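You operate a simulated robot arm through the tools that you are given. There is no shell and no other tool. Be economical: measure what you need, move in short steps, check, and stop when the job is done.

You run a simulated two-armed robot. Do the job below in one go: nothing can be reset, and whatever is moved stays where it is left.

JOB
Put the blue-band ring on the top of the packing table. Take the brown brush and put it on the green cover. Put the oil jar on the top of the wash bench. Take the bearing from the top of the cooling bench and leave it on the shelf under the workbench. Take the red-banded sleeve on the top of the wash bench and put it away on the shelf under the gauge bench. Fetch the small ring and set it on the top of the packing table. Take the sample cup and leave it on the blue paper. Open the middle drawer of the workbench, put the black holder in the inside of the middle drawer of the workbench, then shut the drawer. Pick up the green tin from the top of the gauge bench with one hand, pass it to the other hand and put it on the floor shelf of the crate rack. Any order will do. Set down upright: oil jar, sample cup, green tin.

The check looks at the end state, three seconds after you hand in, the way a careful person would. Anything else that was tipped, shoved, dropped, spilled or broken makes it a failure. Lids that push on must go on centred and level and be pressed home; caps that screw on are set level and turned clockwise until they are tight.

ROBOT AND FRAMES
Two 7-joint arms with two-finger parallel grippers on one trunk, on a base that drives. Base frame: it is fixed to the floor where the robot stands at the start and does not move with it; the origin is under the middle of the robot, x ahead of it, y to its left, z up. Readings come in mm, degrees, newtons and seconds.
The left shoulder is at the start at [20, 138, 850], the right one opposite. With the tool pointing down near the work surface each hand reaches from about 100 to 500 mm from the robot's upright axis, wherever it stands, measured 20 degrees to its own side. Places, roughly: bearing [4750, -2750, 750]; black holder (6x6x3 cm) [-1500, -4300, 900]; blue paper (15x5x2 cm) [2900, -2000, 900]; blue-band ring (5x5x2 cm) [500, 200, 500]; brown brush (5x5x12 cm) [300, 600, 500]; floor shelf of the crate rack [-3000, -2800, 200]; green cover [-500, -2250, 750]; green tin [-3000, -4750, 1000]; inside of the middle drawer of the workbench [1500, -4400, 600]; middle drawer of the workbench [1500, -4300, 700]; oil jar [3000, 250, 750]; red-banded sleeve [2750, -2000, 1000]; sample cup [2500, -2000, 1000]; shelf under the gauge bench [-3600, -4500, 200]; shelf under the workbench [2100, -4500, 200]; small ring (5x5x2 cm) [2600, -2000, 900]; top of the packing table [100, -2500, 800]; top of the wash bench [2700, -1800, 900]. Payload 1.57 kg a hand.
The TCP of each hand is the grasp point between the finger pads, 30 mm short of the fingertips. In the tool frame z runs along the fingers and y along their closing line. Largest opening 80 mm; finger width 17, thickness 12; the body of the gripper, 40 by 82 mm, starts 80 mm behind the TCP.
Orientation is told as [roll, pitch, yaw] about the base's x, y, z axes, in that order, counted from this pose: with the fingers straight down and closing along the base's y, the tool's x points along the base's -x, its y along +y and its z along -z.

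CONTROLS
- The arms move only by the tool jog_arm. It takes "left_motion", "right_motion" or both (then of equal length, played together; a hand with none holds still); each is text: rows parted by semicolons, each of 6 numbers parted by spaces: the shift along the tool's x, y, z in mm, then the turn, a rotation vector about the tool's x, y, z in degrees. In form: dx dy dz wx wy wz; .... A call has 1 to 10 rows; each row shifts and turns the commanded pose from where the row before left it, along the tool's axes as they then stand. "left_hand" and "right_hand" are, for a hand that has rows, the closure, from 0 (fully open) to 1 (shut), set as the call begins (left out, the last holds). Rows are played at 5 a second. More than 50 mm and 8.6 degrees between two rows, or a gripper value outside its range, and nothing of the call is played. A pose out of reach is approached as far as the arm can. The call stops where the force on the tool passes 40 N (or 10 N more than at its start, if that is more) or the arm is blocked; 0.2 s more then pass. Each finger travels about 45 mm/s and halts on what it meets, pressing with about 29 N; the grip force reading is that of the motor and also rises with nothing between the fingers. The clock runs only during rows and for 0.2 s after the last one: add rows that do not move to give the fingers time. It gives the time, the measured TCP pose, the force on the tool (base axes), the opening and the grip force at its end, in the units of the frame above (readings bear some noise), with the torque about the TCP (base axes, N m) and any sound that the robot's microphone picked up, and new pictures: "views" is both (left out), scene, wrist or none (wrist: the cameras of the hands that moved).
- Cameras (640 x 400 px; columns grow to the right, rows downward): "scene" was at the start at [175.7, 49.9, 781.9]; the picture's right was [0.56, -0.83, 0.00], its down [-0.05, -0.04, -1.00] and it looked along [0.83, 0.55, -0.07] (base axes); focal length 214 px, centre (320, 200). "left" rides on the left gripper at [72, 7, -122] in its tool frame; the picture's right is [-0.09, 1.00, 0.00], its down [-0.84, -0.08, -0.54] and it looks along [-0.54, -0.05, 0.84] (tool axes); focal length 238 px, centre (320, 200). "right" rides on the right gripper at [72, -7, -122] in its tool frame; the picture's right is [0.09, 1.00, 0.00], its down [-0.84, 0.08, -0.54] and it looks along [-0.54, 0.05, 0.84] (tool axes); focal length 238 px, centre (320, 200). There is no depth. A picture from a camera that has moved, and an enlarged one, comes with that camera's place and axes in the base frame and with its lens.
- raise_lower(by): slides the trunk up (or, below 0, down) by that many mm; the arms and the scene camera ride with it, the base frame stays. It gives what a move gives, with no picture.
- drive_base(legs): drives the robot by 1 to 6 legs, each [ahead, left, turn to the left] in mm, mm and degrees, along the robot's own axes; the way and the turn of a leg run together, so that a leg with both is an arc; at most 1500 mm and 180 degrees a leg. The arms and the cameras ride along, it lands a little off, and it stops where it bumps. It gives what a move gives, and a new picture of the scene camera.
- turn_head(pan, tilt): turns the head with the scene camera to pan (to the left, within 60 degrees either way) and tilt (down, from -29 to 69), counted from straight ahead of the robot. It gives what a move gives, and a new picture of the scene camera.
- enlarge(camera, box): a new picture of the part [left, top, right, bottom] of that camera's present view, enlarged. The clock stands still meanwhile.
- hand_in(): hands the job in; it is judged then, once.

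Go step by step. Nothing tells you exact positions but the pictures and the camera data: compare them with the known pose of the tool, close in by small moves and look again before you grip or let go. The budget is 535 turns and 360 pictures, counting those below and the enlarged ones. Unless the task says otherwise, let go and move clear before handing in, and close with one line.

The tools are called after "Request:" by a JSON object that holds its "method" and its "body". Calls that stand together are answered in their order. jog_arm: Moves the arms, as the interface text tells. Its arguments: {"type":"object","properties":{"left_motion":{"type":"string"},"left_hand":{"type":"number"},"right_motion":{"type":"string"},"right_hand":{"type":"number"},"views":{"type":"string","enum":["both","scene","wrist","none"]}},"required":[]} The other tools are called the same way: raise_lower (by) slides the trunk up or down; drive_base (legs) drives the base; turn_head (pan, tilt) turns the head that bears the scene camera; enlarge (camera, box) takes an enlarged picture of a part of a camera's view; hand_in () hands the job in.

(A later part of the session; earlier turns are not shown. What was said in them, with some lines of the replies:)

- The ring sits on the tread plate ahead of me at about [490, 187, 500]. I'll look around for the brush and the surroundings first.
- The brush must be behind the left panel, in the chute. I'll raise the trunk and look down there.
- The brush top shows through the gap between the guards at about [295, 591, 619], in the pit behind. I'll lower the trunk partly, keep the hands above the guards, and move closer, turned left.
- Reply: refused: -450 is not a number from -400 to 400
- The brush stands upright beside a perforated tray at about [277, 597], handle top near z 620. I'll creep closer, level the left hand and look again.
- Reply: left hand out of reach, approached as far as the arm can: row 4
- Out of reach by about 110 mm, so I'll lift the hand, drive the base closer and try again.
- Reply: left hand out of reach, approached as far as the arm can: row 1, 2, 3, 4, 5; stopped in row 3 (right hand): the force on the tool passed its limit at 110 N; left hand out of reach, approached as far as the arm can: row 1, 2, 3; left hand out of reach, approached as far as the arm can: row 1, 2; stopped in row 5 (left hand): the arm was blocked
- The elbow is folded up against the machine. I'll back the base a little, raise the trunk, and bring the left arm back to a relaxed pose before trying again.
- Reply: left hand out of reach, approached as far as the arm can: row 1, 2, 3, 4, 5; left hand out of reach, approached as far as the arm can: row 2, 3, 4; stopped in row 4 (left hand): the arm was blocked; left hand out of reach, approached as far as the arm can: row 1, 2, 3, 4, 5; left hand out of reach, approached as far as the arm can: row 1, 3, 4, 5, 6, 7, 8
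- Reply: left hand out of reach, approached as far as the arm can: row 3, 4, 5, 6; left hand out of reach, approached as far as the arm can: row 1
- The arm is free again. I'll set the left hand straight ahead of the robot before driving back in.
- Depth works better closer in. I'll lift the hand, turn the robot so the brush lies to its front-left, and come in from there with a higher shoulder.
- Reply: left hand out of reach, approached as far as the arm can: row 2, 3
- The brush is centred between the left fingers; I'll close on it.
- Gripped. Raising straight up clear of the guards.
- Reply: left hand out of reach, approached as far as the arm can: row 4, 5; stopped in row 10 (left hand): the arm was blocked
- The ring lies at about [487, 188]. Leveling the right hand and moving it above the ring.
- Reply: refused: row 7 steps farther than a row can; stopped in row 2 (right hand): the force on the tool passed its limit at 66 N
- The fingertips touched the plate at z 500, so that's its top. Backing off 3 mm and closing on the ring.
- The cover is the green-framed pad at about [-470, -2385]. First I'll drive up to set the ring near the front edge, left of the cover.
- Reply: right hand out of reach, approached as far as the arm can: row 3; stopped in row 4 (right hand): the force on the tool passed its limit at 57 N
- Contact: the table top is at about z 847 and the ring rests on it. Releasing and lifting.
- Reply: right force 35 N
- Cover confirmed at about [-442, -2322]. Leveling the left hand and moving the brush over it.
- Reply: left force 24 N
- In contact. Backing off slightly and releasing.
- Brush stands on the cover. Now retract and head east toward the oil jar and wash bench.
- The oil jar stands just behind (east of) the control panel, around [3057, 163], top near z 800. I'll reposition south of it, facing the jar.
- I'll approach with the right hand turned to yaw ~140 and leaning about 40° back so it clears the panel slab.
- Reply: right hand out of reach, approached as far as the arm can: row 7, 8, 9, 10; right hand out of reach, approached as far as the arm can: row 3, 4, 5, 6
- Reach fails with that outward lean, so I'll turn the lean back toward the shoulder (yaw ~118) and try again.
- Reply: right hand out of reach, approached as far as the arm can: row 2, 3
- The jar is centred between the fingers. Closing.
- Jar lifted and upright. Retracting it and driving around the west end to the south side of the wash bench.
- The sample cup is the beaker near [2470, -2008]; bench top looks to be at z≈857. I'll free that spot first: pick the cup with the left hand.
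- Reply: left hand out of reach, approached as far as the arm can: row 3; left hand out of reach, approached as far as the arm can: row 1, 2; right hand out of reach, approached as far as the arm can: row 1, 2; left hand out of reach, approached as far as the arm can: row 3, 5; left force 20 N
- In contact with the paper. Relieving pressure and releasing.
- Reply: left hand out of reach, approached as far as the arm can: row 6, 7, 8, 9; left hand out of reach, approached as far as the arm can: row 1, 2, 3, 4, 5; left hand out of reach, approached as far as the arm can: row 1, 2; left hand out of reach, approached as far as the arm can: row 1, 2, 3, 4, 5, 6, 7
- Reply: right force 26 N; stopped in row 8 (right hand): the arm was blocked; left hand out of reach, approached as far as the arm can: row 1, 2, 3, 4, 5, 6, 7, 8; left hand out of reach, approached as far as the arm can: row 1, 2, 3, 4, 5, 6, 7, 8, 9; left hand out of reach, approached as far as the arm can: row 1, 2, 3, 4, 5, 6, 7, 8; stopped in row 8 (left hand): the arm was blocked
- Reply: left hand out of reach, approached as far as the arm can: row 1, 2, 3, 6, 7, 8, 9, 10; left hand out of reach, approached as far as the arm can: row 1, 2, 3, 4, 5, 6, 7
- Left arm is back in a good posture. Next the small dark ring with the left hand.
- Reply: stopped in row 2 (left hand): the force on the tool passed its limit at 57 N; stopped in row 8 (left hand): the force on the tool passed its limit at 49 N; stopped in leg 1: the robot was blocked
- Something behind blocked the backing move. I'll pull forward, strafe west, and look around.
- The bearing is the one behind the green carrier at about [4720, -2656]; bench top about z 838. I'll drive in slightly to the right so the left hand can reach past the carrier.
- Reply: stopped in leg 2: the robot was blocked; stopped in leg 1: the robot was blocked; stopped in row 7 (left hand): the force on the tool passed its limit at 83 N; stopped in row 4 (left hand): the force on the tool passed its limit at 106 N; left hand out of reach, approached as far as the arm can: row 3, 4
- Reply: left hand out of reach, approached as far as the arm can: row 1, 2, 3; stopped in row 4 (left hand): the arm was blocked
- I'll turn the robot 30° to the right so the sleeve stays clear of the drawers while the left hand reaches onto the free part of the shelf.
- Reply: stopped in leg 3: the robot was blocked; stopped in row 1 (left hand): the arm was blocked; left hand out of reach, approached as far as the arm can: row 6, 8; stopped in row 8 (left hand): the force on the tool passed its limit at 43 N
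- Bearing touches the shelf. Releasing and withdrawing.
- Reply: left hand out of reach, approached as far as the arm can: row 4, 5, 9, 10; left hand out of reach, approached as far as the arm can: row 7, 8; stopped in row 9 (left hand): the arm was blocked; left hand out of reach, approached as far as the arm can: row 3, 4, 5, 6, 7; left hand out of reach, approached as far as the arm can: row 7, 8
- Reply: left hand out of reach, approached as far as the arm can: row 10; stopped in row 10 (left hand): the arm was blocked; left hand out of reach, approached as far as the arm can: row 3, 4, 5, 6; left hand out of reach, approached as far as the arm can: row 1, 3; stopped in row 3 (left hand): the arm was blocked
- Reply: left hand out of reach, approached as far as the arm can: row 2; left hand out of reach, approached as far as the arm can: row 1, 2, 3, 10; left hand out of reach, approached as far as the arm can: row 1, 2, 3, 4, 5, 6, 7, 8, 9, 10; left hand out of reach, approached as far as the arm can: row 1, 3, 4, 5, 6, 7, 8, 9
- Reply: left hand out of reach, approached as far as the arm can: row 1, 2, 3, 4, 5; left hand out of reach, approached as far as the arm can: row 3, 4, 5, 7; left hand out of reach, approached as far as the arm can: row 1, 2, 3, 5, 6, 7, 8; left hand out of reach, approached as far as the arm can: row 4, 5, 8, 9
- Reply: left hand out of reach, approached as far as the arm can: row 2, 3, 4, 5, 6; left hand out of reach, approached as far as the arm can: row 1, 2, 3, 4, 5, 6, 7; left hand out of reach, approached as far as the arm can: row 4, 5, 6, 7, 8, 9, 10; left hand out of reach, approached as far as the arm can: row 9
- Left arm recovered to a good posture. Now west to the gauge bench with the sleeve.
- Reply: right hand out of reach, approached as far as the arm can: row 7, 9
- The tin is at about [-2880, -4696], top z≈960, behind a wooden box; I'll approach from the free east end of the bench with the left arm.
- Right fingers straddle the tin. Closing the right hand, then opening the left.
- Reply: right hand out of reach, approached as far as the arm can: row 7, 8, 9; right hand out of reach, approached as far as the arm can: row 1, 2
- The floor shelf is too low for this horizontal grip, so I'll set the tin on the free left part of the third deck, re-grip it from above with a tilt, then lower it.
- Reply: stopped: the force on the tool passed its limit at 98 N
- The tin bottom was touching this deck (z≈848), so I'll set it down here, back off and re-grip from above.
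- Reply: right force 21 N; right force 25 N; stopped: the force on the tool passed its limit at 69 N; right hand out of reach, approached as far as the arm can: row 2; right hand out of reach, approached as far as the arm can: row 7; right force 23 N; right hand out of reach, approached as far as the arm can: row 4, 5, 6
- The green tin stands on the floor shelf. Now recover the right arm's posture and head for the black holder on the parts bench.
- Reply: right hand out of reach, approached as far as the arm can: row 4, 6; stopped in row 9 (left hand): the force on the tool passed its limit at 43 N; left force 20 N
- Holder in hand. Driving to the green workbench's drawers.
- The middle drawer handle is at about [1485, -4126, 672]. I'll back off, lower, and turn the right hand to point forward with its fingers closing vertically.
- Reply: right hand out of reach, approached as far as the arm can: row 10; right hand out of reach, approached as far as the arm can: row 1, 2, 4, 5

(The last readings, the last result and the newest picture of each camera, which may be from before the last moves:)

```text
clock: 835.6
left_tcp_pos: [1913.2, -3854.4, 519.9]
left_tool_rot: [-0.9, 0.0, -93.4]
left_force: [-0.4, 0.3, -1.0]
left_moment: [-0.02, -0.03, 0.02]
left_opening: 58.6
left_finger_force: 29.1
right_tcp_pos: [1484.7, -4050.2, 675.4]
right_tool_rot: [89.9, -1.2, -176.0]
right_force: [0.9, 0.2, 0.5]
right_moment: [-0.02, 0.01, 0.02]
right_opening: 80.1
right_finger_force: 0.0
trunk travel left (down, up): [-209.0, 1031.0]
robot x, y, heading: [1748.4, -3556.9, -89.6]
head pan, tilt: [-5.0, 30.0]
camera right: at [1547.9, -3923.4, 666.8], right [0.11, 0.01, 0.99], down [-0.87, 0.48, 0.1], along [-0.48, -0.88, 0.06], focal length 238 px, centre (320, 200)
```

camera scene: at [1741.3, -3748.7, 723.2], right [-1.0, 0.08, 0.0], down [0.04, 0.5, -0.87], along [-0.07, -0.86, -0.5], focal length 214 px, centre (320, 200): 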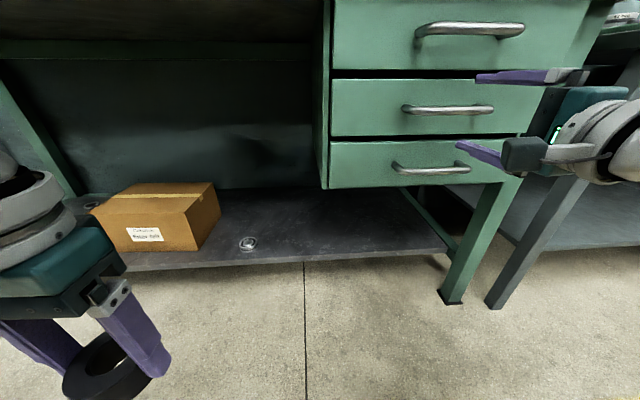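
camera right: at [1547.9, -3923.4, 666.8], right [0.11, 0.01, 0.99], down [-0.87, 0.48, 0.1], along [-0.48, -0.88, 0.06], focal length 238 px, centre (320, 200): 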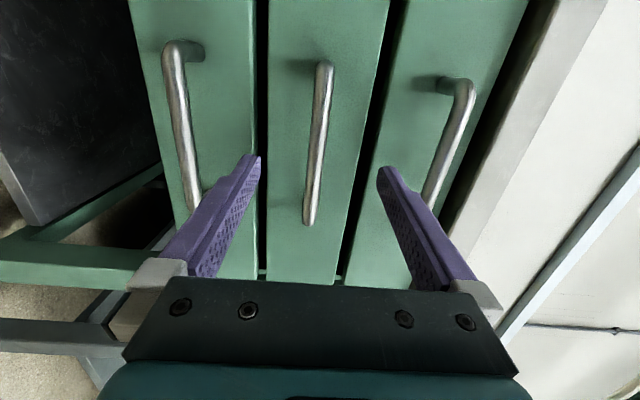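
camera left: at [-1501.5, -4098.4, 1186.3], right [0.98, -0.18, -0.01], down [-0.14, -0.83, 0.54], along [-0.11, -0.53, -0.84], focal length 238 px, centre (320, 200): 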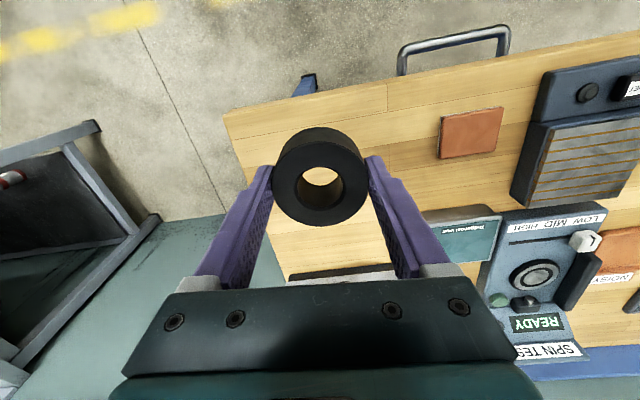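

The middle handle sits squarely between the fingers. Driving in and gripping it.

Request:
{"method": "drive_base", "body": {"legs": [[66, 0, 0]]}}

Request:
{"method": "jog_arm", "body": {"right_motion": "0 0 0 0 0 0;0 0 0 0 0 0;0 0 0 0 0 0;0 0 0 0 0 0;0 0 0 0 0 0;0 0 0 0 0 0;0 0 0 0 0 0", "right_hand": 1, "views": "wrist"}}

```text
clock: 836.6
left_tcp_pos: [1914.9, -3918.1, 519.2]
left_tool_rot: [-0.9, 0.1, -93.2]
left_force: [-0.6, -1.5, -0.4]
left_moment: [0.0, 0.01, 0.01]
left_opening: 58.4
left_finger_force: 28.7
right_tcp_pos: [1486.9, -4115.4, 674.2]
right_tool_rot: [89.9, -1.3, -175.9]
right_force: [0.7, -1.2, 0.3]
right_moment: [0.0, 0.02, -0.01]
right_opening: 80.0
right_finger_force: 0.1
trunk travel left (down, up): [-209.0, 1031.0]
robot x, y, heading: [1746.3, -3623.3, -89.6]
head pan, tilt: [-5.0, 30.0]
camera scene: at [1742.7, -3813.3, 723.2], right [-1.0, 0.08, 0.0], down [0.04, 0.5, -0.87], along [-0.07, -0.86, -0.5], focal length 214 px, centre (320, 200)
```

scene: 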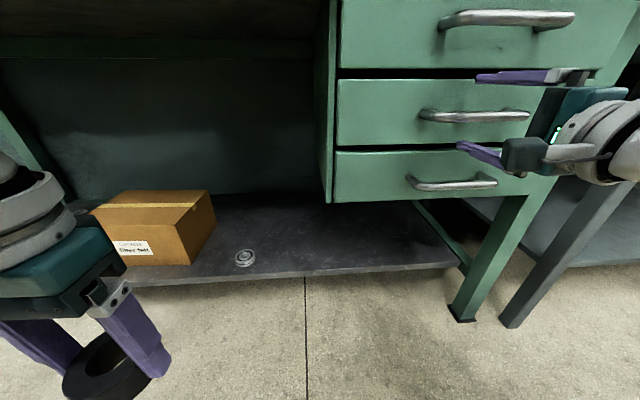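

```text
clock: 838.2
left_tcp_pos: [1914.8, -3919.2, 519.4]
left_tool_rot: [-1.0, 0.1, -93.3]
left_force: [-0.3, 0.2, -0.9]
left_moment: [0.0, 0.01, 0.01]
left_opening: 58.7
left_finger_force: 29.2
right_tcp_pos: [1486.8, -4115.0, 672.7]
right_tool_rot: [89.5, -1.1, -176.0]
right_force: [-2.3, -3.9, -13.4]
right_moment: [0.15, -0.55, -0.03]
right_opening: 15.0
right_finger_force: 30.8
trunk travel left (down, up): [-209.0, 1031.0]
robot x, y, heading: [1749.5, -3626.9, -89.6]
head pan, tilt: [-5.0, 30.0]
camera right: at [1549.6, -3988.0, 665.3], right [0.11, 0.0, 0.99], down [-0.87, 0.48, 0.1], along [-0.48, -0.88, 0.06], focal length 238 px, centre (320, 200)
```

right: 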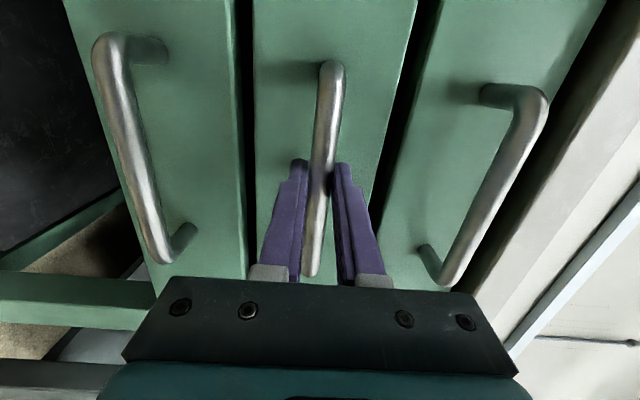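

Request:
{"method": "drive_base", "body": {"legs": [[-230, 0, 0]]}}

```text
clock: 839.9
left_tcp_pos: [1915.2, -3688.5, 520.0]
left_tool_rot: [-0.8, 0.1, -93.1]
left_force: [-0.1, 0.4, 0.5]
left_moment: [0.03, 0.0, -0.01]
left_opening: 58.6
left_finger_force: 28.8
right_tcp_pos: [1486.5, -3885.5, 671.2]
right_tool_rot: [89.7, -1.1, -175.9]
right_force: [1.3, -1.8, -15.3]
right_moment: [0.16, -0.55, 0.2]
right_opening: 14.9
right_finger_force: 31.0
trunk travel left (down, up): [-209.0, 1031.0]
robot x, y, heading: [1746.0, -3390.5, -89.5]
head pan, tilt: [-5.0, 30.0]
camera scene: at [1742.5, -3584.0, 723.0], right [-1.0, 0.08, 0.0], down [0.04, 0.5, -0.87], along [-0.07, -0.86, -0.5], focal length 214 px, centre (320, 200)
```

scene: 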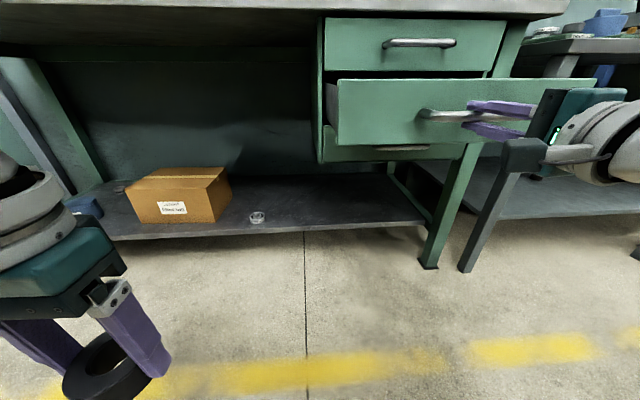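

Drawer is open 230 mm. Releasing the handle and moving so the left hand can lower the holder in.

Request:
{"method": "jog_arm", "body": {"right_motion": "0 0 0 0 0 0;0 0 0 0 0 0;0 0 0 0 0 0;0 0 0 0 0 0;0 0 0 0 0 0", "right_hand": 0, "views": "none"}}

Request:
{"method": "drive_base", "body": {"legs": [[-100, 0, 0]]}}

Request:
{"method": "raise_lower", "body": {"by": 320}}

Request:
{"method": "drive_base", "body": {"legs": [[0, -400, 0], [90, 0, 0]]}}

```text
clock: 841.1
left_tcp_pos: [1913.1, -3690.2, 520.0]
left_tool_rot: [-0.8, 0.1, -93.1]
left_force: [0.9, 1.0, -1.5]
left_moment: [-0.04, 0.01, 0.0]
left_opening: 59.1
left_finger_force: 28.8
right_tcp_pos: [1484.7, -3887.0, 674.4]
right_tool_rot: [89.6, -1.2, -175.9]
right_force: [0.7, -0.3, 0.5]
right_moment: [0.0, -0.02, 0.01]
right_opening: 79.9
right_finger_force: 0.1
trunk travel left (down, up): [-209.0, 1031.0]
robot x, y, heading: [1746.6, -3397.0, -89.6]
head pan, tilt: [-5.0, 30.0]
```

```text
clock: 842.3
left_tcp_pos: [1913.5, -3589.5, 522.0]
left_tool_rot: [-0.8, -0.1, -93.1]
left_force: [-0.7, -0.5, -1.0]
left_moment: [0.02, 0.0, 0.03]
left_opening: 59.0
left_finger_force: 28.9
right_tcp_pos: [1485.7, -3787.8, 673.9]
right_tool_rot: [89.8, -1.2, -175.7]
right_force: [-0.3, -1.0, -0.1]
right_moment: [0.0, -0.01, 0.02]
right_opening: 80.1
right_finger_force: 0.1
trunk travel left (down, up): [-209.0, 1031.0]
robot x, y, heading: [1744.5, -3295.6, -89.3]
head pan, tilt: [-5.0, 30.0]
camera scene: at [1740.7, -3484.8, 723.4], right [-1.0, 0.08, 0.0], down [0.04, 0.5, -0.87], along [-0.07, -0.86, -0.5], focal length 214 px, centre (320, 200)
```

scene: 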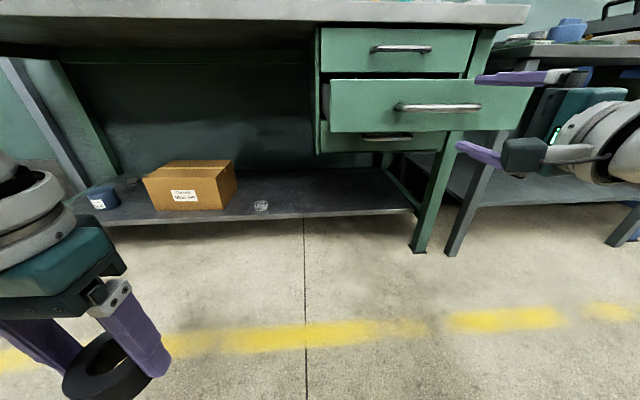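

```text
clock: 845.5
left_tcp_pos: [1913.3, -3589.6, 839.8]
left_tool_rot: [-0.8, 0.0, -93.1]
left_force: [-0.3, -0.7, -1.4]
left_moment: [-0.01, -0.01, 0.01]
left_opening: 58.5
left_finger_force: 29.0
right_tcp_pos: [1485.1, -3786.5, 993.6]
right_tool_rot: [89.7, -1.2, -175.8]
right_force: [-0.4, 0.7, 0.6]
right_moment: [-0.02, 0.02, -0.03]
right_opening: 79.9
right_finger_force: 0.1
trunk travel left (down, up): [-529.0, 711.0]
robot x, y, heading: [1745.1, -3292.4, -89.4]
head pan, tilt: [-5.0, 30.0]
```

```text
clock: 848.6
left_tcp_pos: [1521.8, -3682.3, 841.0]
left_tool_rot: [-0.7, 0.0, -93.2]
left_force: [0.6, -0.2, 0.0]
left_moment: [0.01, -0.02, -0.03]
left_opening: 58.5
left_finger_force: 29.0
right_tcp_pos: [1092.8, -3879.0, 993.7]
right_tool_rot: [89.6, -1.3, -176.0]
right_force: [-0.1, 0.7, 0.2]
right_moment: [0.03, 0.02, -0.03]
right_opening: 79.8
right_finger_force: 0.1
trunk travel left (down, up): [-529.0, 711.0]
robot x, y, heading: [1354.0, -3386.9, -89.6]
head pan, tilt: [-5.0, 30.0]
camera scene: at [1348.7, -3577.1, 1043.4], right [-1.0, 0.08, 0.0], down [0.04, 0.5, -0.87], along [-0.07, -0.86, -0.5], focal length 214 px, centre (320, 200)
```

scene: 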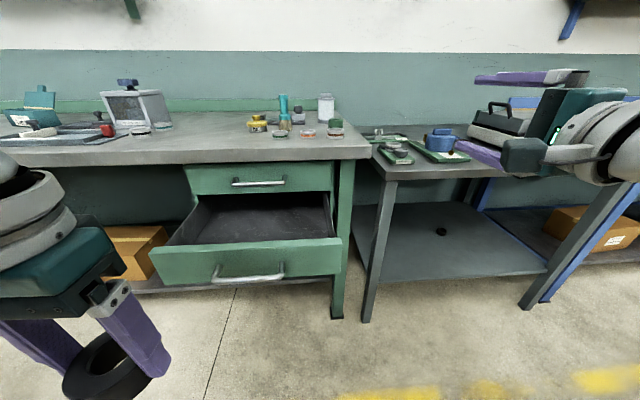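

Request:
{"method": "drive_base", "body": {"legs": [[195, 0, 0]]}}

Request:
{"method": "jog_arm", "body": {"left_motion": "-34 0 0 0 0 0;-34 0 0 0 0 0;-34 0 0 0 0 0;-34 0 0 0 0 0;0 0 0 0 0 0", "views": "wrist"}}

```text
clock: 850.2
left_tcp_pos: [1524.1, -3873.2, 841.0]
left_tool_rot: [-0.8, 0.0, -92.9]
left_force: [-0.2, 0.3, -1.7]
left_moment: [0.02, 0.03, 0.01]
left_opening: 59.0
left_finger_force: 29.4
right_tcp_pos: [1096.9, -4073.0, 993.7]
right_tool_rot: [89.7, -1.2, -175.6]
right_force: [-0.7, 0.5, -0.1]
right_moment: [-0.01, -0.01, 0.01]
right_opening: 79.9
right_finger_force: 0.0
trunk travel left (down, up): [-529.0, 711.0]
robot x, y, heading: [1356.3, -3575.1, -89.5]
head pan, tilt: [-5.0, 30.0]
camera scene: at [1351.5, -3769.0, 1043.4], right [-1.0, 0.07, 0.0], down [0.04, 0.5, -0.87], along [-0.06, -0.86, -0.5], focal length 214 px, centre (320, 200)
```

scene: 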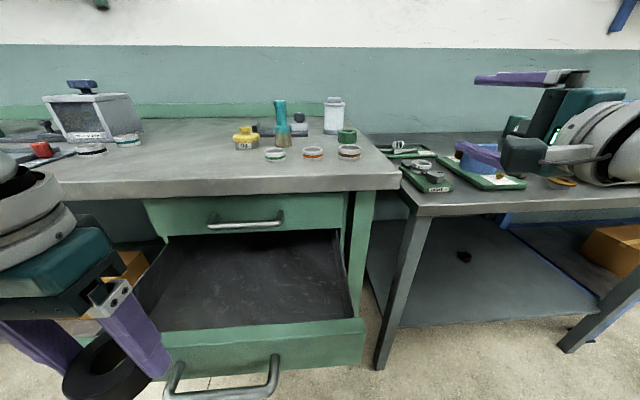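

```text
clock: 851.4
left_tcp_pos: [1517.9, -4009.2, 839.7]
left_tool_rot: [-0.8, 0.1, -93.0]
left_force: [0.0, -0.4, -1.2]
left_moment: [0.0, 0.03, 0.01]
left_opening: 58.7
left_finger_force: 29.2
right_tcp_pos: [1097.0, -4070.7, 992.9]
right_tool_rot: [89.7, -1.3, -175.6]
right_force: [0.3, 0.5, 0.3]
right_moment: [0.0, 0.05, -0.01]
right_opening: 80.2
right_finger_force: 0.0
trunk travel left (down, up): [-529.0, 711.0]
robot x, y, heading: [1356.0, -3577.7, -89.4]
head pan, tilt: [-5.0, 30.0]
camera left: at [1529.9, -3937.9, 961.0], right [0.99, -0.14, -0.01], down [-0.11, -0.83, 0.54], along [-0.09, -0.54, -0.84], focal length 238 px, centre (320, 200)
```

left: 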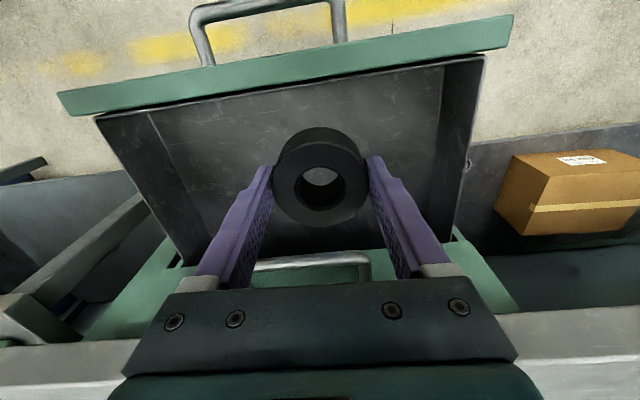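

Request:
{"method": "drive_base", "body": {"legs": [[-84, 227, -30]]}}

Request:
{"method": "jog_arm", "body": {"left_motion": "0 0 0 0 0 0", "views": "wrist"}}

```text
clock: 853.3
left_tcp_pos: [1518.5, -4007.1, 839.1]
left_tool_rot: [-0.8, 0.1, -122.9]
left_force: [0.9, 0.5, -0.5]
left_moment: [0.02, 0.0, 0.02]
left_opening: 58.6
left_finger_force: 28.6
right_tcp_pos: [1121.2, -3851.0, 994.4]
right_tool_rot: [89.6, -1.2, 154.2]
right_force: [-0.3, 0.0, 0.5]
right_moment: [0.03, 0.0, -0.03]
right_opening: 79.8
right_finger_force: 0.0
trunk travel left (down, up): [-529.0, 711.0]
robot x, y, heading: [1593.0, -3554.4, -119.1]
head pan, tilt: [-5.0, 30.0]
camera scene: at [1494.5, -3716.7, 1043.3], right [-0.83, 0.56, 0.0], down [0.28, 0.41, -0.87], along [-0.49, -0.71, -0.5], focal length 214 px, centre (320, 200)
```

scene: 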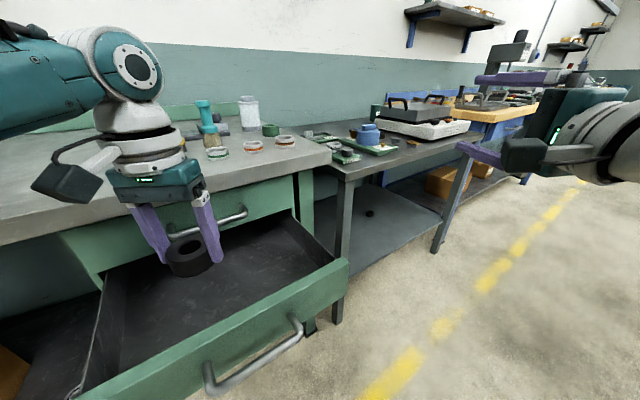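

```text
clock: 853.7
left_tcp_pos: [1518.7, -4008.5, 840.4]
left_tool_rot: [-0.8, 0.0, -123.0]
left_force: [0.4, 0.4, -1.3]
left_moment: [-0.03, 0.01, 0.03]
left_opening: 58.9
left_finger_force: 28.1
right_tcp_pos: [1121.8, -3850.6, 993.0]
right_tool_rot: [89.7, -1.2, 154.2]
right_force: [-0.2, -0.8, -0.3]
right_moment: [-0.01, 0.0, 0.01]
right_opening: 80.0
right_finger_force: 0.1
trunk travel left (down, up): [-529.0, 711.0]
robot x, y, heading: [1597.2, -3552.3, -119.1]
head pan, tilt: [-5.0, 30.0]
camera left: at [1563.8, -3952.6, 960.8], right [0.78, -0.62, -0.01], down [-0.51, -0.66, 0.54], along [-0.35, -0.42, -0.84], focal length 238 px, centre (320, 200)
```

left: 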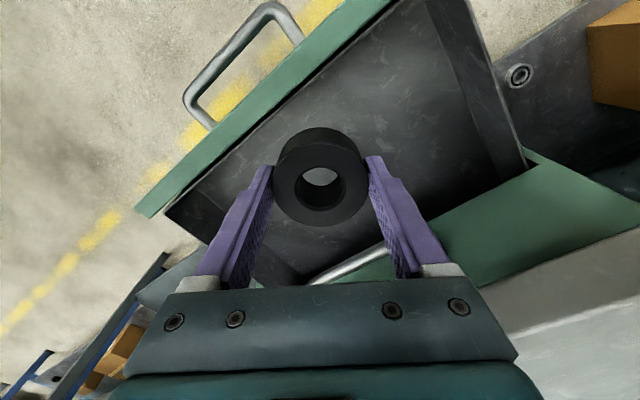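

Request:
{"method": "raise_lower", "body": {"by": -140}}

Request:
{"method": "jog_arm", "body": {"left_motion": "0 0 8 0 0 0;0 0 8 0 0 0;0 0 5 0 0 0;0 0 5 0 0 0;0 0 5 0 0 0;0 0 5 0 0 0;0 0 5 0 0 0;0 0 5 0 0 0;0 0 5 0 0 0", "views": "none"}}

```text
clock: 855.3
left_tcp_pos: [1518.3, -4006.9, 700.2]
left_tool_rot: [-0.8, -0.1, -123.0]
left_force: [0.0, 0.4, -1.5]
left_moment: [0.03, -0.01, 0.0]
left_opening: 58.6
left_finger_force: 29.0
right_tcp_pos: [1122.6, -3851.2, 852.4]
right_tool_rot: [89.7, -1.2, 154.3]
right_force: [-0.1, 0.6, 0.5]
right_moment: [0.01, 0.04, 0.0]
right_opening: 80.1
right_finger_force: 0.1
trunk travel left (down, up): [-389.0, 851.0]
robot x, y, heading: [1597.6, -3555.9, -119.1]
head pan, tilt: [-5.0, 30.0]
```

```text
clock: 857.2
left_tcp_pos: [1517.1, -4014.5, 659.3]
left_tool_rot: [-0.4, -0.6, -122.9]
left_force: [2.5, -0.7, 15.3]
left_moment: [-0.2, -0.6, 0.03]
left_opening: 58.9
left_finger_force: 29.2
right_tcp_pos: [1122.7, -3852.7, 851.8]
right_tool_rot: [89.7, -1.1, 154.4]
right_force: [-0.4, 0.2, 0.5]
right_moment: [0.04, 0.0, 0.0]
right_opening: 79.9
right_finger_force: 0.0
trunk travel left (down, up): [-389.0, 851.0]
robot x, y, heading: [1593.6, -3557.9, -119.3]
head pan, tilt: [-5.0, 30.0]
stopped in row 9 (left hand): the force on the tool passed its limit at 46 N (the readings are from after the stop); the commanded pose is now the measured one
```

Contact on the drawer floor. Releasing and lifting by trunk.

Request:
{"method": "jog_arm", "body": {"left_motion": "0 0 -3 0 0 0;0 0 0 0 0 0;0 0 0 0 0 0;0 0 0 0 0 0;0 0 0 0 0 0", "left_hand": 0, "views": "none"}}

Request:
{"method": "raise_lower", "body": {"by": 160}}

Request:
{"method": "jog_arm", "body": {"left_motion": "0 0 0 0 0 0", "views": "wrist"}}

```text
clock: 858.4
left_tcp_pos: [1517.5, -4011.1, 661.8]
left_tool_rot: [-0.6, -0.5, -123.0]
left_force: [-0.2, -0.9, -1.0]
left_moment: [0.02, -0.01, 0.01]
left_opening: 79.6
left_finger_force: 0.1
right_tcp_pos: [1121.5, -3850.6, 853.0]
right_tool_rot: [89.7, -1.2, 154.3]
right_force: [0.5, -0.2, -0.7]
right_moment: [0.01, 0.0, 0.0]
right_opening: 80.2
right_finger_force: 0.1
trunk travel left (down, up): [-389.0, 851.0]
robot x, y, heading: [1593.7, -3553.4, -119.4]
head pan, tilt: [-5.0, 30.0]
```

```text
clock: 860.2
left_tcp_pos: [1517.2, -4010.8, 819.8]
left_tool_rot: [-0.6, -0.4, -123.0]
left_force: [0.7, 0.2, -1.1]
left_moment: [0.0, 0.01, 0.0]
left_opening: 80.0
left_finger_force: 0.1
right_tcp_pos: [1122.6, -3852.5, 1013.1]
right_tool_rot: [89.8, -1.2, 154.3]
right_force: [-1.0, -0.1, 0.2]
right_moment: [0.0, 0.01, 0.0]
right_opening: 79.9
right_finger_force: 0.1
trunk travel left (down, up): [-549.0, 691.0]
robot x, y, heading: [1596.8, -3554.1, -119.2]
head pan, tilt: [-5.0, 30.0]
```

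```text
clock: 860.6
left_tcp_pos: [1517.1, -4009.5, 820.6]
left_tool_rot: [-0.6, -0.3, -123.0]
left_force: [0.5, -0.6, 0.7]
left_moment: [0.01, 0.02, 0.03]
left_opening: 80.1
left_finger_force: 0.2
right_tcp_pos: [1121.2, -3850.9, 1013.5]
right_tool_rot: [89.7, -1.1, 154.3]
right_force: [-0.4, 0.9, -0.5]
right_moment: [-0.01, 0.01, 0.01]
right_opening: 80.2
right_finger_force: 0.0
trunk travel left (down, up): [-549.0, 691.0]
robot x, y, heading: [1592.8, -3556.5, -119.3]
head pan, tilt: [-5.0, 30.0]
camera left: at [1563.3, -3953.9, 940.8], right [0.79, -0.62, -0.01], down [-0.51, -0.66, 0.55], along [-0.35, -0.43, -0.84], focal length 238 px, centre (320, 200)
```

left: 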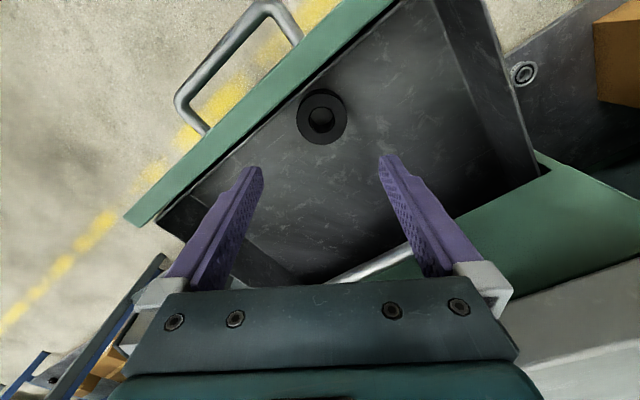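

Holder rests in the drawer. Now back out, realign the right hand with the handle, grip it and push the drawer shut.

Request:
{"method": "drive_base", "body": {"legs": [[-218, -122, 0], [0, 0, 29.8], [0, 153, 0]]}}

Request:
{"method": "raise_lower", "body": {"by": -340}}

```text
clock: 864.9
left_tcp_pos: [1908.2, -3740.7, 821.3]
left_tool_rot: [-0.6, -0.4, -93.3]
left_force: [0.9, 0.1, -0.3]
left_moment: [-0.01, 0.0, 0.0]
left_opening: 79.7
left_finger_force: 0.0
right_tcp_pos: [1486.8, -3797.5, 1013.1]
right_tool_rot: [89.7, -1.2, -176.0]
right_force: [-0.6, 0.2, -0.8]
right_moment: [-0.02, 0.06, -0.03]
right_opening: 80.1
right_finger_force: 0.1
trunk travel left (down, up): [-549.0, 691.0]
robot x, y, heading: [1751.0, -3307.6, -89.5]
head pan, tilt: [-5.0, 30.0]
camera scene: at [1743.1, -3496.8, 1063.3], right [-1.0, 0.08, 0.0], down [0.04, 0.5, -0.87], along [-0.07, -0.86, -0.5], focal length 214 px, centre (320, 200)
```

scene: 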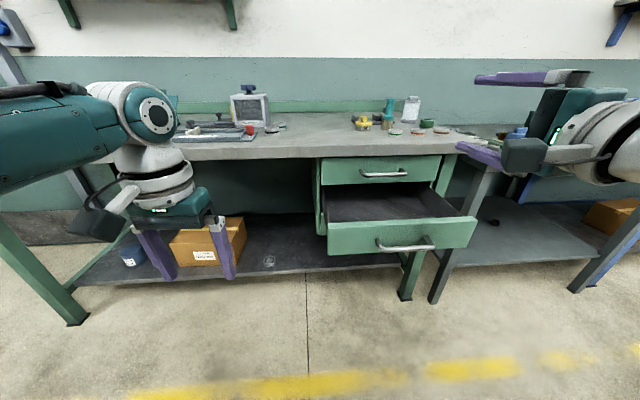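

```text
clock: 868.2
left_tcp_pos: [1908.5, -3739.9, 480.9]
left_tool_rot: [-0.6, -0.4, -93.2]
left_force: [-0.6, 0.4, 0.5]
left_moment: [-0.02, 0.01, 0.02]
left_opening: 79.8
left_finger_force: 0.0
right_tcp_pos: [1486.2, -3798.3, 672.3]
right_tool_rot: [89.7, -1.2, -176.1]
right_force: [-0.5, 0.8, 0.7]
right_moment: [0.03, -0.01, 0.01]
right_opening: 79.8
right_finger_force: 0.1
trunk travel left (down, up): [-209.0, 1031.0]
robot x, y, heading: [1751.9, -3304.2, -90.0]
head pan, tilt: [-5.0, 30.0]
```

Request:
{"method": "jog_arm", "body": {"left_motion": "30 0 0 0 0 0;30 0 0 0 0 0;30 0 0 0 0 0;30 0 0 0 0 0", "views": "none"}}

Request:
{"method": "drive_base", "body": {"legs": [[88, 0, 0]]}}

Request:
{"method": "jog_arm", "body": {"right_motion": "0 0 0 0 0 0;0 0 0 0 0 0;0 0 0 0 0 0;0 0 0 0 0 0;0 0 0 0 0 0;0 0 0 0 0 0;0 0 0 0 0 0", "right_hand": 1, "views": "wrist"}}

```text
clock: 869.2
left_tcp_pos: [1914.4, -3617.5, 478.6]
left_tool_rot: [-0.6, -0.3, -93.4]
left_force: [0.4, 0.9, -0.1]
left_moment: [-0.01, -0.02, 0.01]
left_opening: 80.0
left_finger_force: 0.0
right_tcp_pos: [1486.4, -3796.6, 672.9]
right_tool_rot: [89.6, -1.2, -176.0]
right_force: [-0.7, 1.0, -0.7]
right_moment: [0.0, -0.02, -0.01]
right_opening: 80.1
right_finger_force: 0.0
trunk travel left (down, up): [-209.0, 1031.0]
robot x, y, heading: [1750.1, -3305.1, -89.6]
head pan, tilt: [-5.0, 30.0]
```

```text
clock: 870.3
left_tcp_pos: [1915.3, -3705.9, 479.0]
left_tool_rot: [-0.6, -0.2, -93.3]
left_force: [0.4, -0.6, 0.0]
left_moment: [0.02, -0.01, 0.01]
left_opening: 80.0
left_finger_force: 0.1
right_tcp_pos: [1488.0, -3884.9, 673.2]
right_tool_rot: [89.7, -1.3, -175.9]
right_force: [-0.6, -0.6, 0.0]
right_moment: [0.0, 0.04, 0.02]
right_opening: 80.0
right_finger_force: 0.0
trunk travel left (down, up): [-209.0, 1031.0]
robot x, y, heading: [1752.1, -3391.6, -89.6]
head pan, tilt: [-5.0, 30.0]
camera scene: at [1743.3, -3583.2, 723.2], right [-1.0, 0.08, 0.0], down [0.04, 0.5, -0.87], along [-0.07, -0.86, -0.5], focal length 214 px, centre (320, 200)
```

scene: 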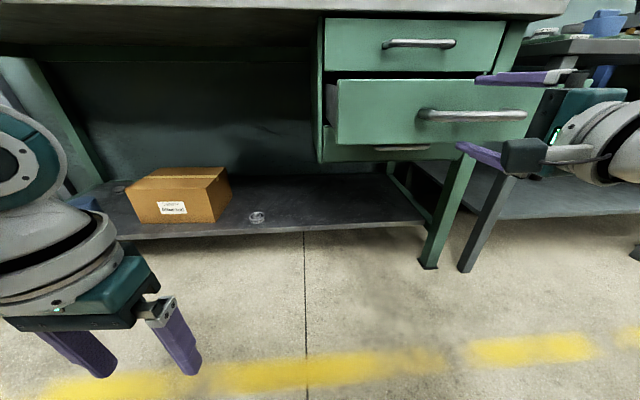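

```text
clock: 871.9
left_tcp_pos: [1914.9, -3706.1, 478.0]
left_tool_rot: [-0.6, -0.4, -93.3]
left_force: [0.1, -0.1, 0.5]
left_moment: [0.0, -0.01, -0.04]
left_opening: 80.1
left_finger_force: 0.0
right_tcp_pos: [1486.6, -3884.6, 672.3]
right_tool_rot: [89.6, -1.2, -176.1]
right_force: [-2.0, -1.8, -4.2]
right_moment: [0.1, -0.56, -0.05]
right_opening: 14.9
right_finger_force: 31.0
trunk travel left (down, up): [-209.0, 1031.0]
robot x, y, heading: [1746.9, -3390.6, -89.8]
head pan, tilt: [-5.0, 30.0]
camera right: at [1549.9, -3758.1, 665.4], right [0.11, 0.0, 0.99], down [-0.87, 0.48, 0.1], along [-0.48, -0.88, 0.05], focal length 238 px, centre (320, 200)
```

right: 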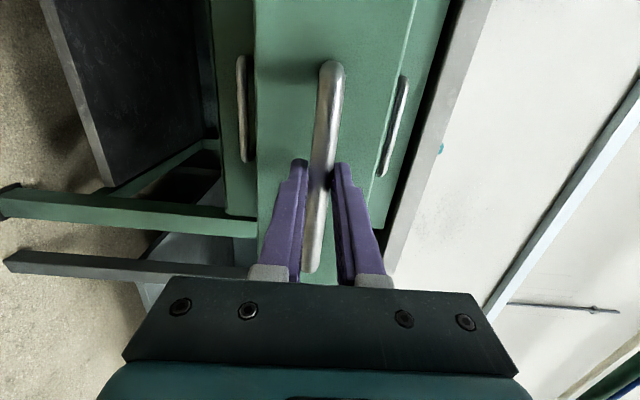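

Request:
{"method": "drive_base", "body": {"legs": [[228, 0, 0]]}}

Request:
{"method": "jog_arm", "body": {"right_motion": "0 0 3 0 0 0;0 0 3 0 0 0;0 0 3 0 0 0;0 0 3 0 0 0", "views": "wrist"}}

```text
clock: 873.6
left_tcp_pos: [1914.7, -3927.1, 477.9]
left_tool_rot: [-0.8, -0.3, -93.2]
left_force: [-0.1, 0.2, 0.4]
left_moment: [0.0, 0.02, 0.03]
left_opening: 80.3
left_finger_force: 0.0
right_tcp_pos: [1487.3, -4107.1, 672.8]
right_tool_rot: [89.4, -1.4, -175.9]
right_force: [-10.3, -0.2, -11.0]
right_moment: [0.09, -0.49, -0.73]
right_opening: 14.9
right_finger_force: 30.7
trunk travel left (down, up): [-209.0, 1031.0]
robot x, y, heading: [1751.7, -3617.2, -89.8]
head pan, tilt: [-5.0, 30.0]
camera scene: at [1743.1, -3805.3, 723.1], right [-1.0, 0.08, 0.0], down [0.04, 0.5, -0.87], along [-0.07, -0.86, -0.5], focal length 214 px, centre (320, 200)
```

scene: 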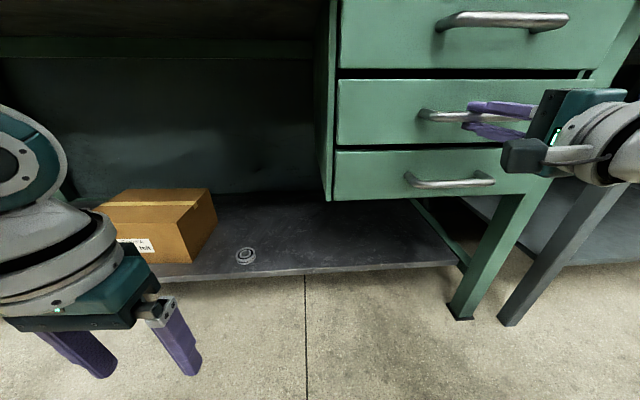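

```text
clock: 874.6
left_tcp_pos: [1914.2, -3920.2, 478.1]
left_tool_rot: [-0.8, -0.1, -93.2]
left_force: [0.5, 0.2, 0.4]
left_moment: [0.04, 0.01, 0.01]
left_opening: 79.9
left_finger_force: 0.0
right_tcp_pos: [1487.0, -4114.2, 672.7]
right_tool_rot: [89.7, -1.4, -176.0]
right_force: [-7.2, 33.0, 8.3]
right_moment: [0.12, -0.51, -0.26]
right_opening: 15.0
right_finger_force: 31.0
trunk travel left (down, up): [-209.0, 1031.0]
robot x, y, heading: [1749.1, -3616.0, -89.4]
head pan, tilt: [-5.0, 30.0]
camera right: at [1550.3, -3986.9, 665.0], right [0.12, 0.0, 0.99], down [-0.87, 0.48, 0.1], along [-0.48, -0.88, 0.06], focal length 238 px, centre (320, 200)
```

right: 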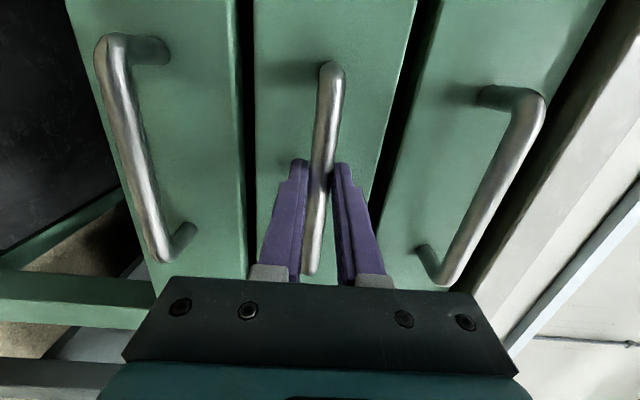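

The drawer is shut (back at its original depth, stopping firmly). Releasing and backing away.

Request:
{"method": "jog_arm", "body": {"right_motion": "0 0 -1 0 0 0;0 0 0 0 0 0;0 0 0 0 0 0;0 0 0 0 0 0;0 0 0 0 0 0;0 0 0 0 0 0", "right_hand": 0, "views": "none"}}

Request:
{"method": "drive_base", "body": {"legs": [[-250, 0, 0]]}}

Request:
{"method": "enlarge", "body": {"camera": "scene", "box": [290, 0, 550, 180]}}

```text
clock: 876.0
left_tcp_pos: [1917.7, -3929.0, 478.7]
left_tool_rot: [-0.6, -0.3, -93.1]
left_force: [-0.1, 0.0, 0.7]
left_moment: [0.0, -0.04, -0.01]
left_opening: 80.2
left_finger_force: 0.0
right_tcp_pos: [1490.3, -4118.7, 671.7]
right_tool_rot: [89.6, -1.3, -176.0]
right_force: [-0.3, 0.0, -0.2]
right_moment: [-0.01, 0.02, 0.0]
right_opening: 80.0
right_finger_force: 0.1
trunk travel left (down, up): [-209.0, 1031.0]
robot x, y, heading: [1748.4, -3617.3, -89.4]
head pan, tilt: [-5.0, 30.0]
```

```text
clock: 877.8
left_tcp_pos: [1916.3, -3678.0, 479.0]
left_tool_rot: [-0.6, -0.4, -93.2]
left_force: [-0.4, -0.7, 0.7]
left_moment: [-0.01, 0.0, 0.0]
left_opening: 80.0
left_finger_force: 0.0
right_tcp_pos: [1487.8, -3868.2, 672.4]
right_tool_rot: [89.6, -1.3, -176.0]
right_force: [-0.4, -0.7, 1.3]
right_moment: [-0.01, 0.01, 0.05]
right_opening: 80.0
right_finger_force: 0.0
trunk travel left (down, up): [-209.0, 1031.0]
robot x, y, heading: [1748.6, -3364.3, -89.3]
head pan, tilt: [-5.0, 30.0]
camera scene: at [1743.2, -3555.7, 723.4], right [-1.0, 0.08, 0.0], down [0.04, 0.5, -0.87], along [-0.07, -0.86, -0.5], focal length 214 px, centre (320, 200)
```

scene: 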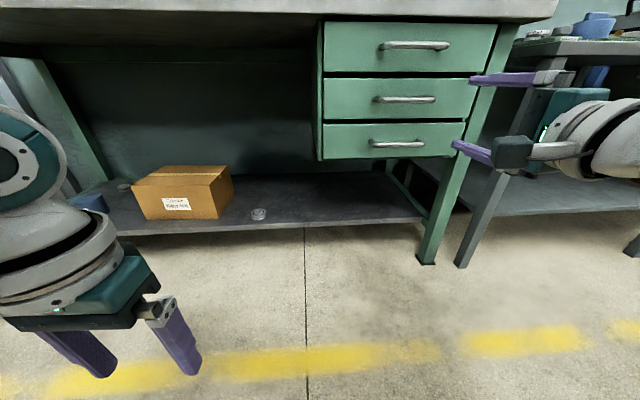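

```text
2.22 times, centred on (420, 90) of scene
camera zoom: at [1743.2, -3555.7, 723.4], right [-1.0, 0.08, 0.0], down [0.04, 0.5, -0.87], along [-0.07, -0.86, -0.5], focal length 477 px, centre (98, 444)
```

zoom: 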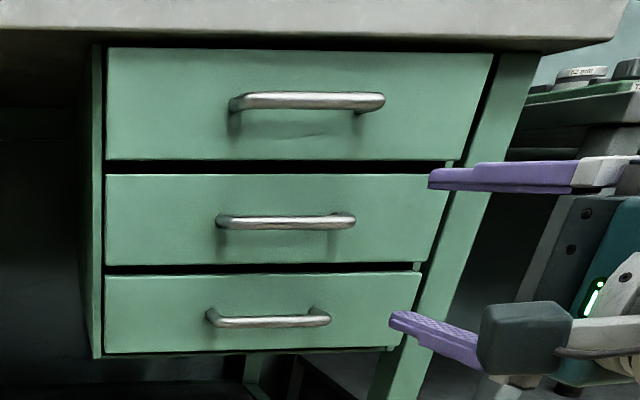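

All three drawers are flush, both hands are clear and every item has been placed, so I'm handing in.

Request:
{"method": "hand_in", "body": {}}

```text
The job is handed in.
```

I did all nine items and handed the job in. I took the dark ring on the wash bench to be the "small ring", because it best matched the position given. While driving, the robot was stopped by a bump a few times: once between the packing table and the machine, near the cooling bench, and at the workbench. I saw nothing disturbed afterwards.
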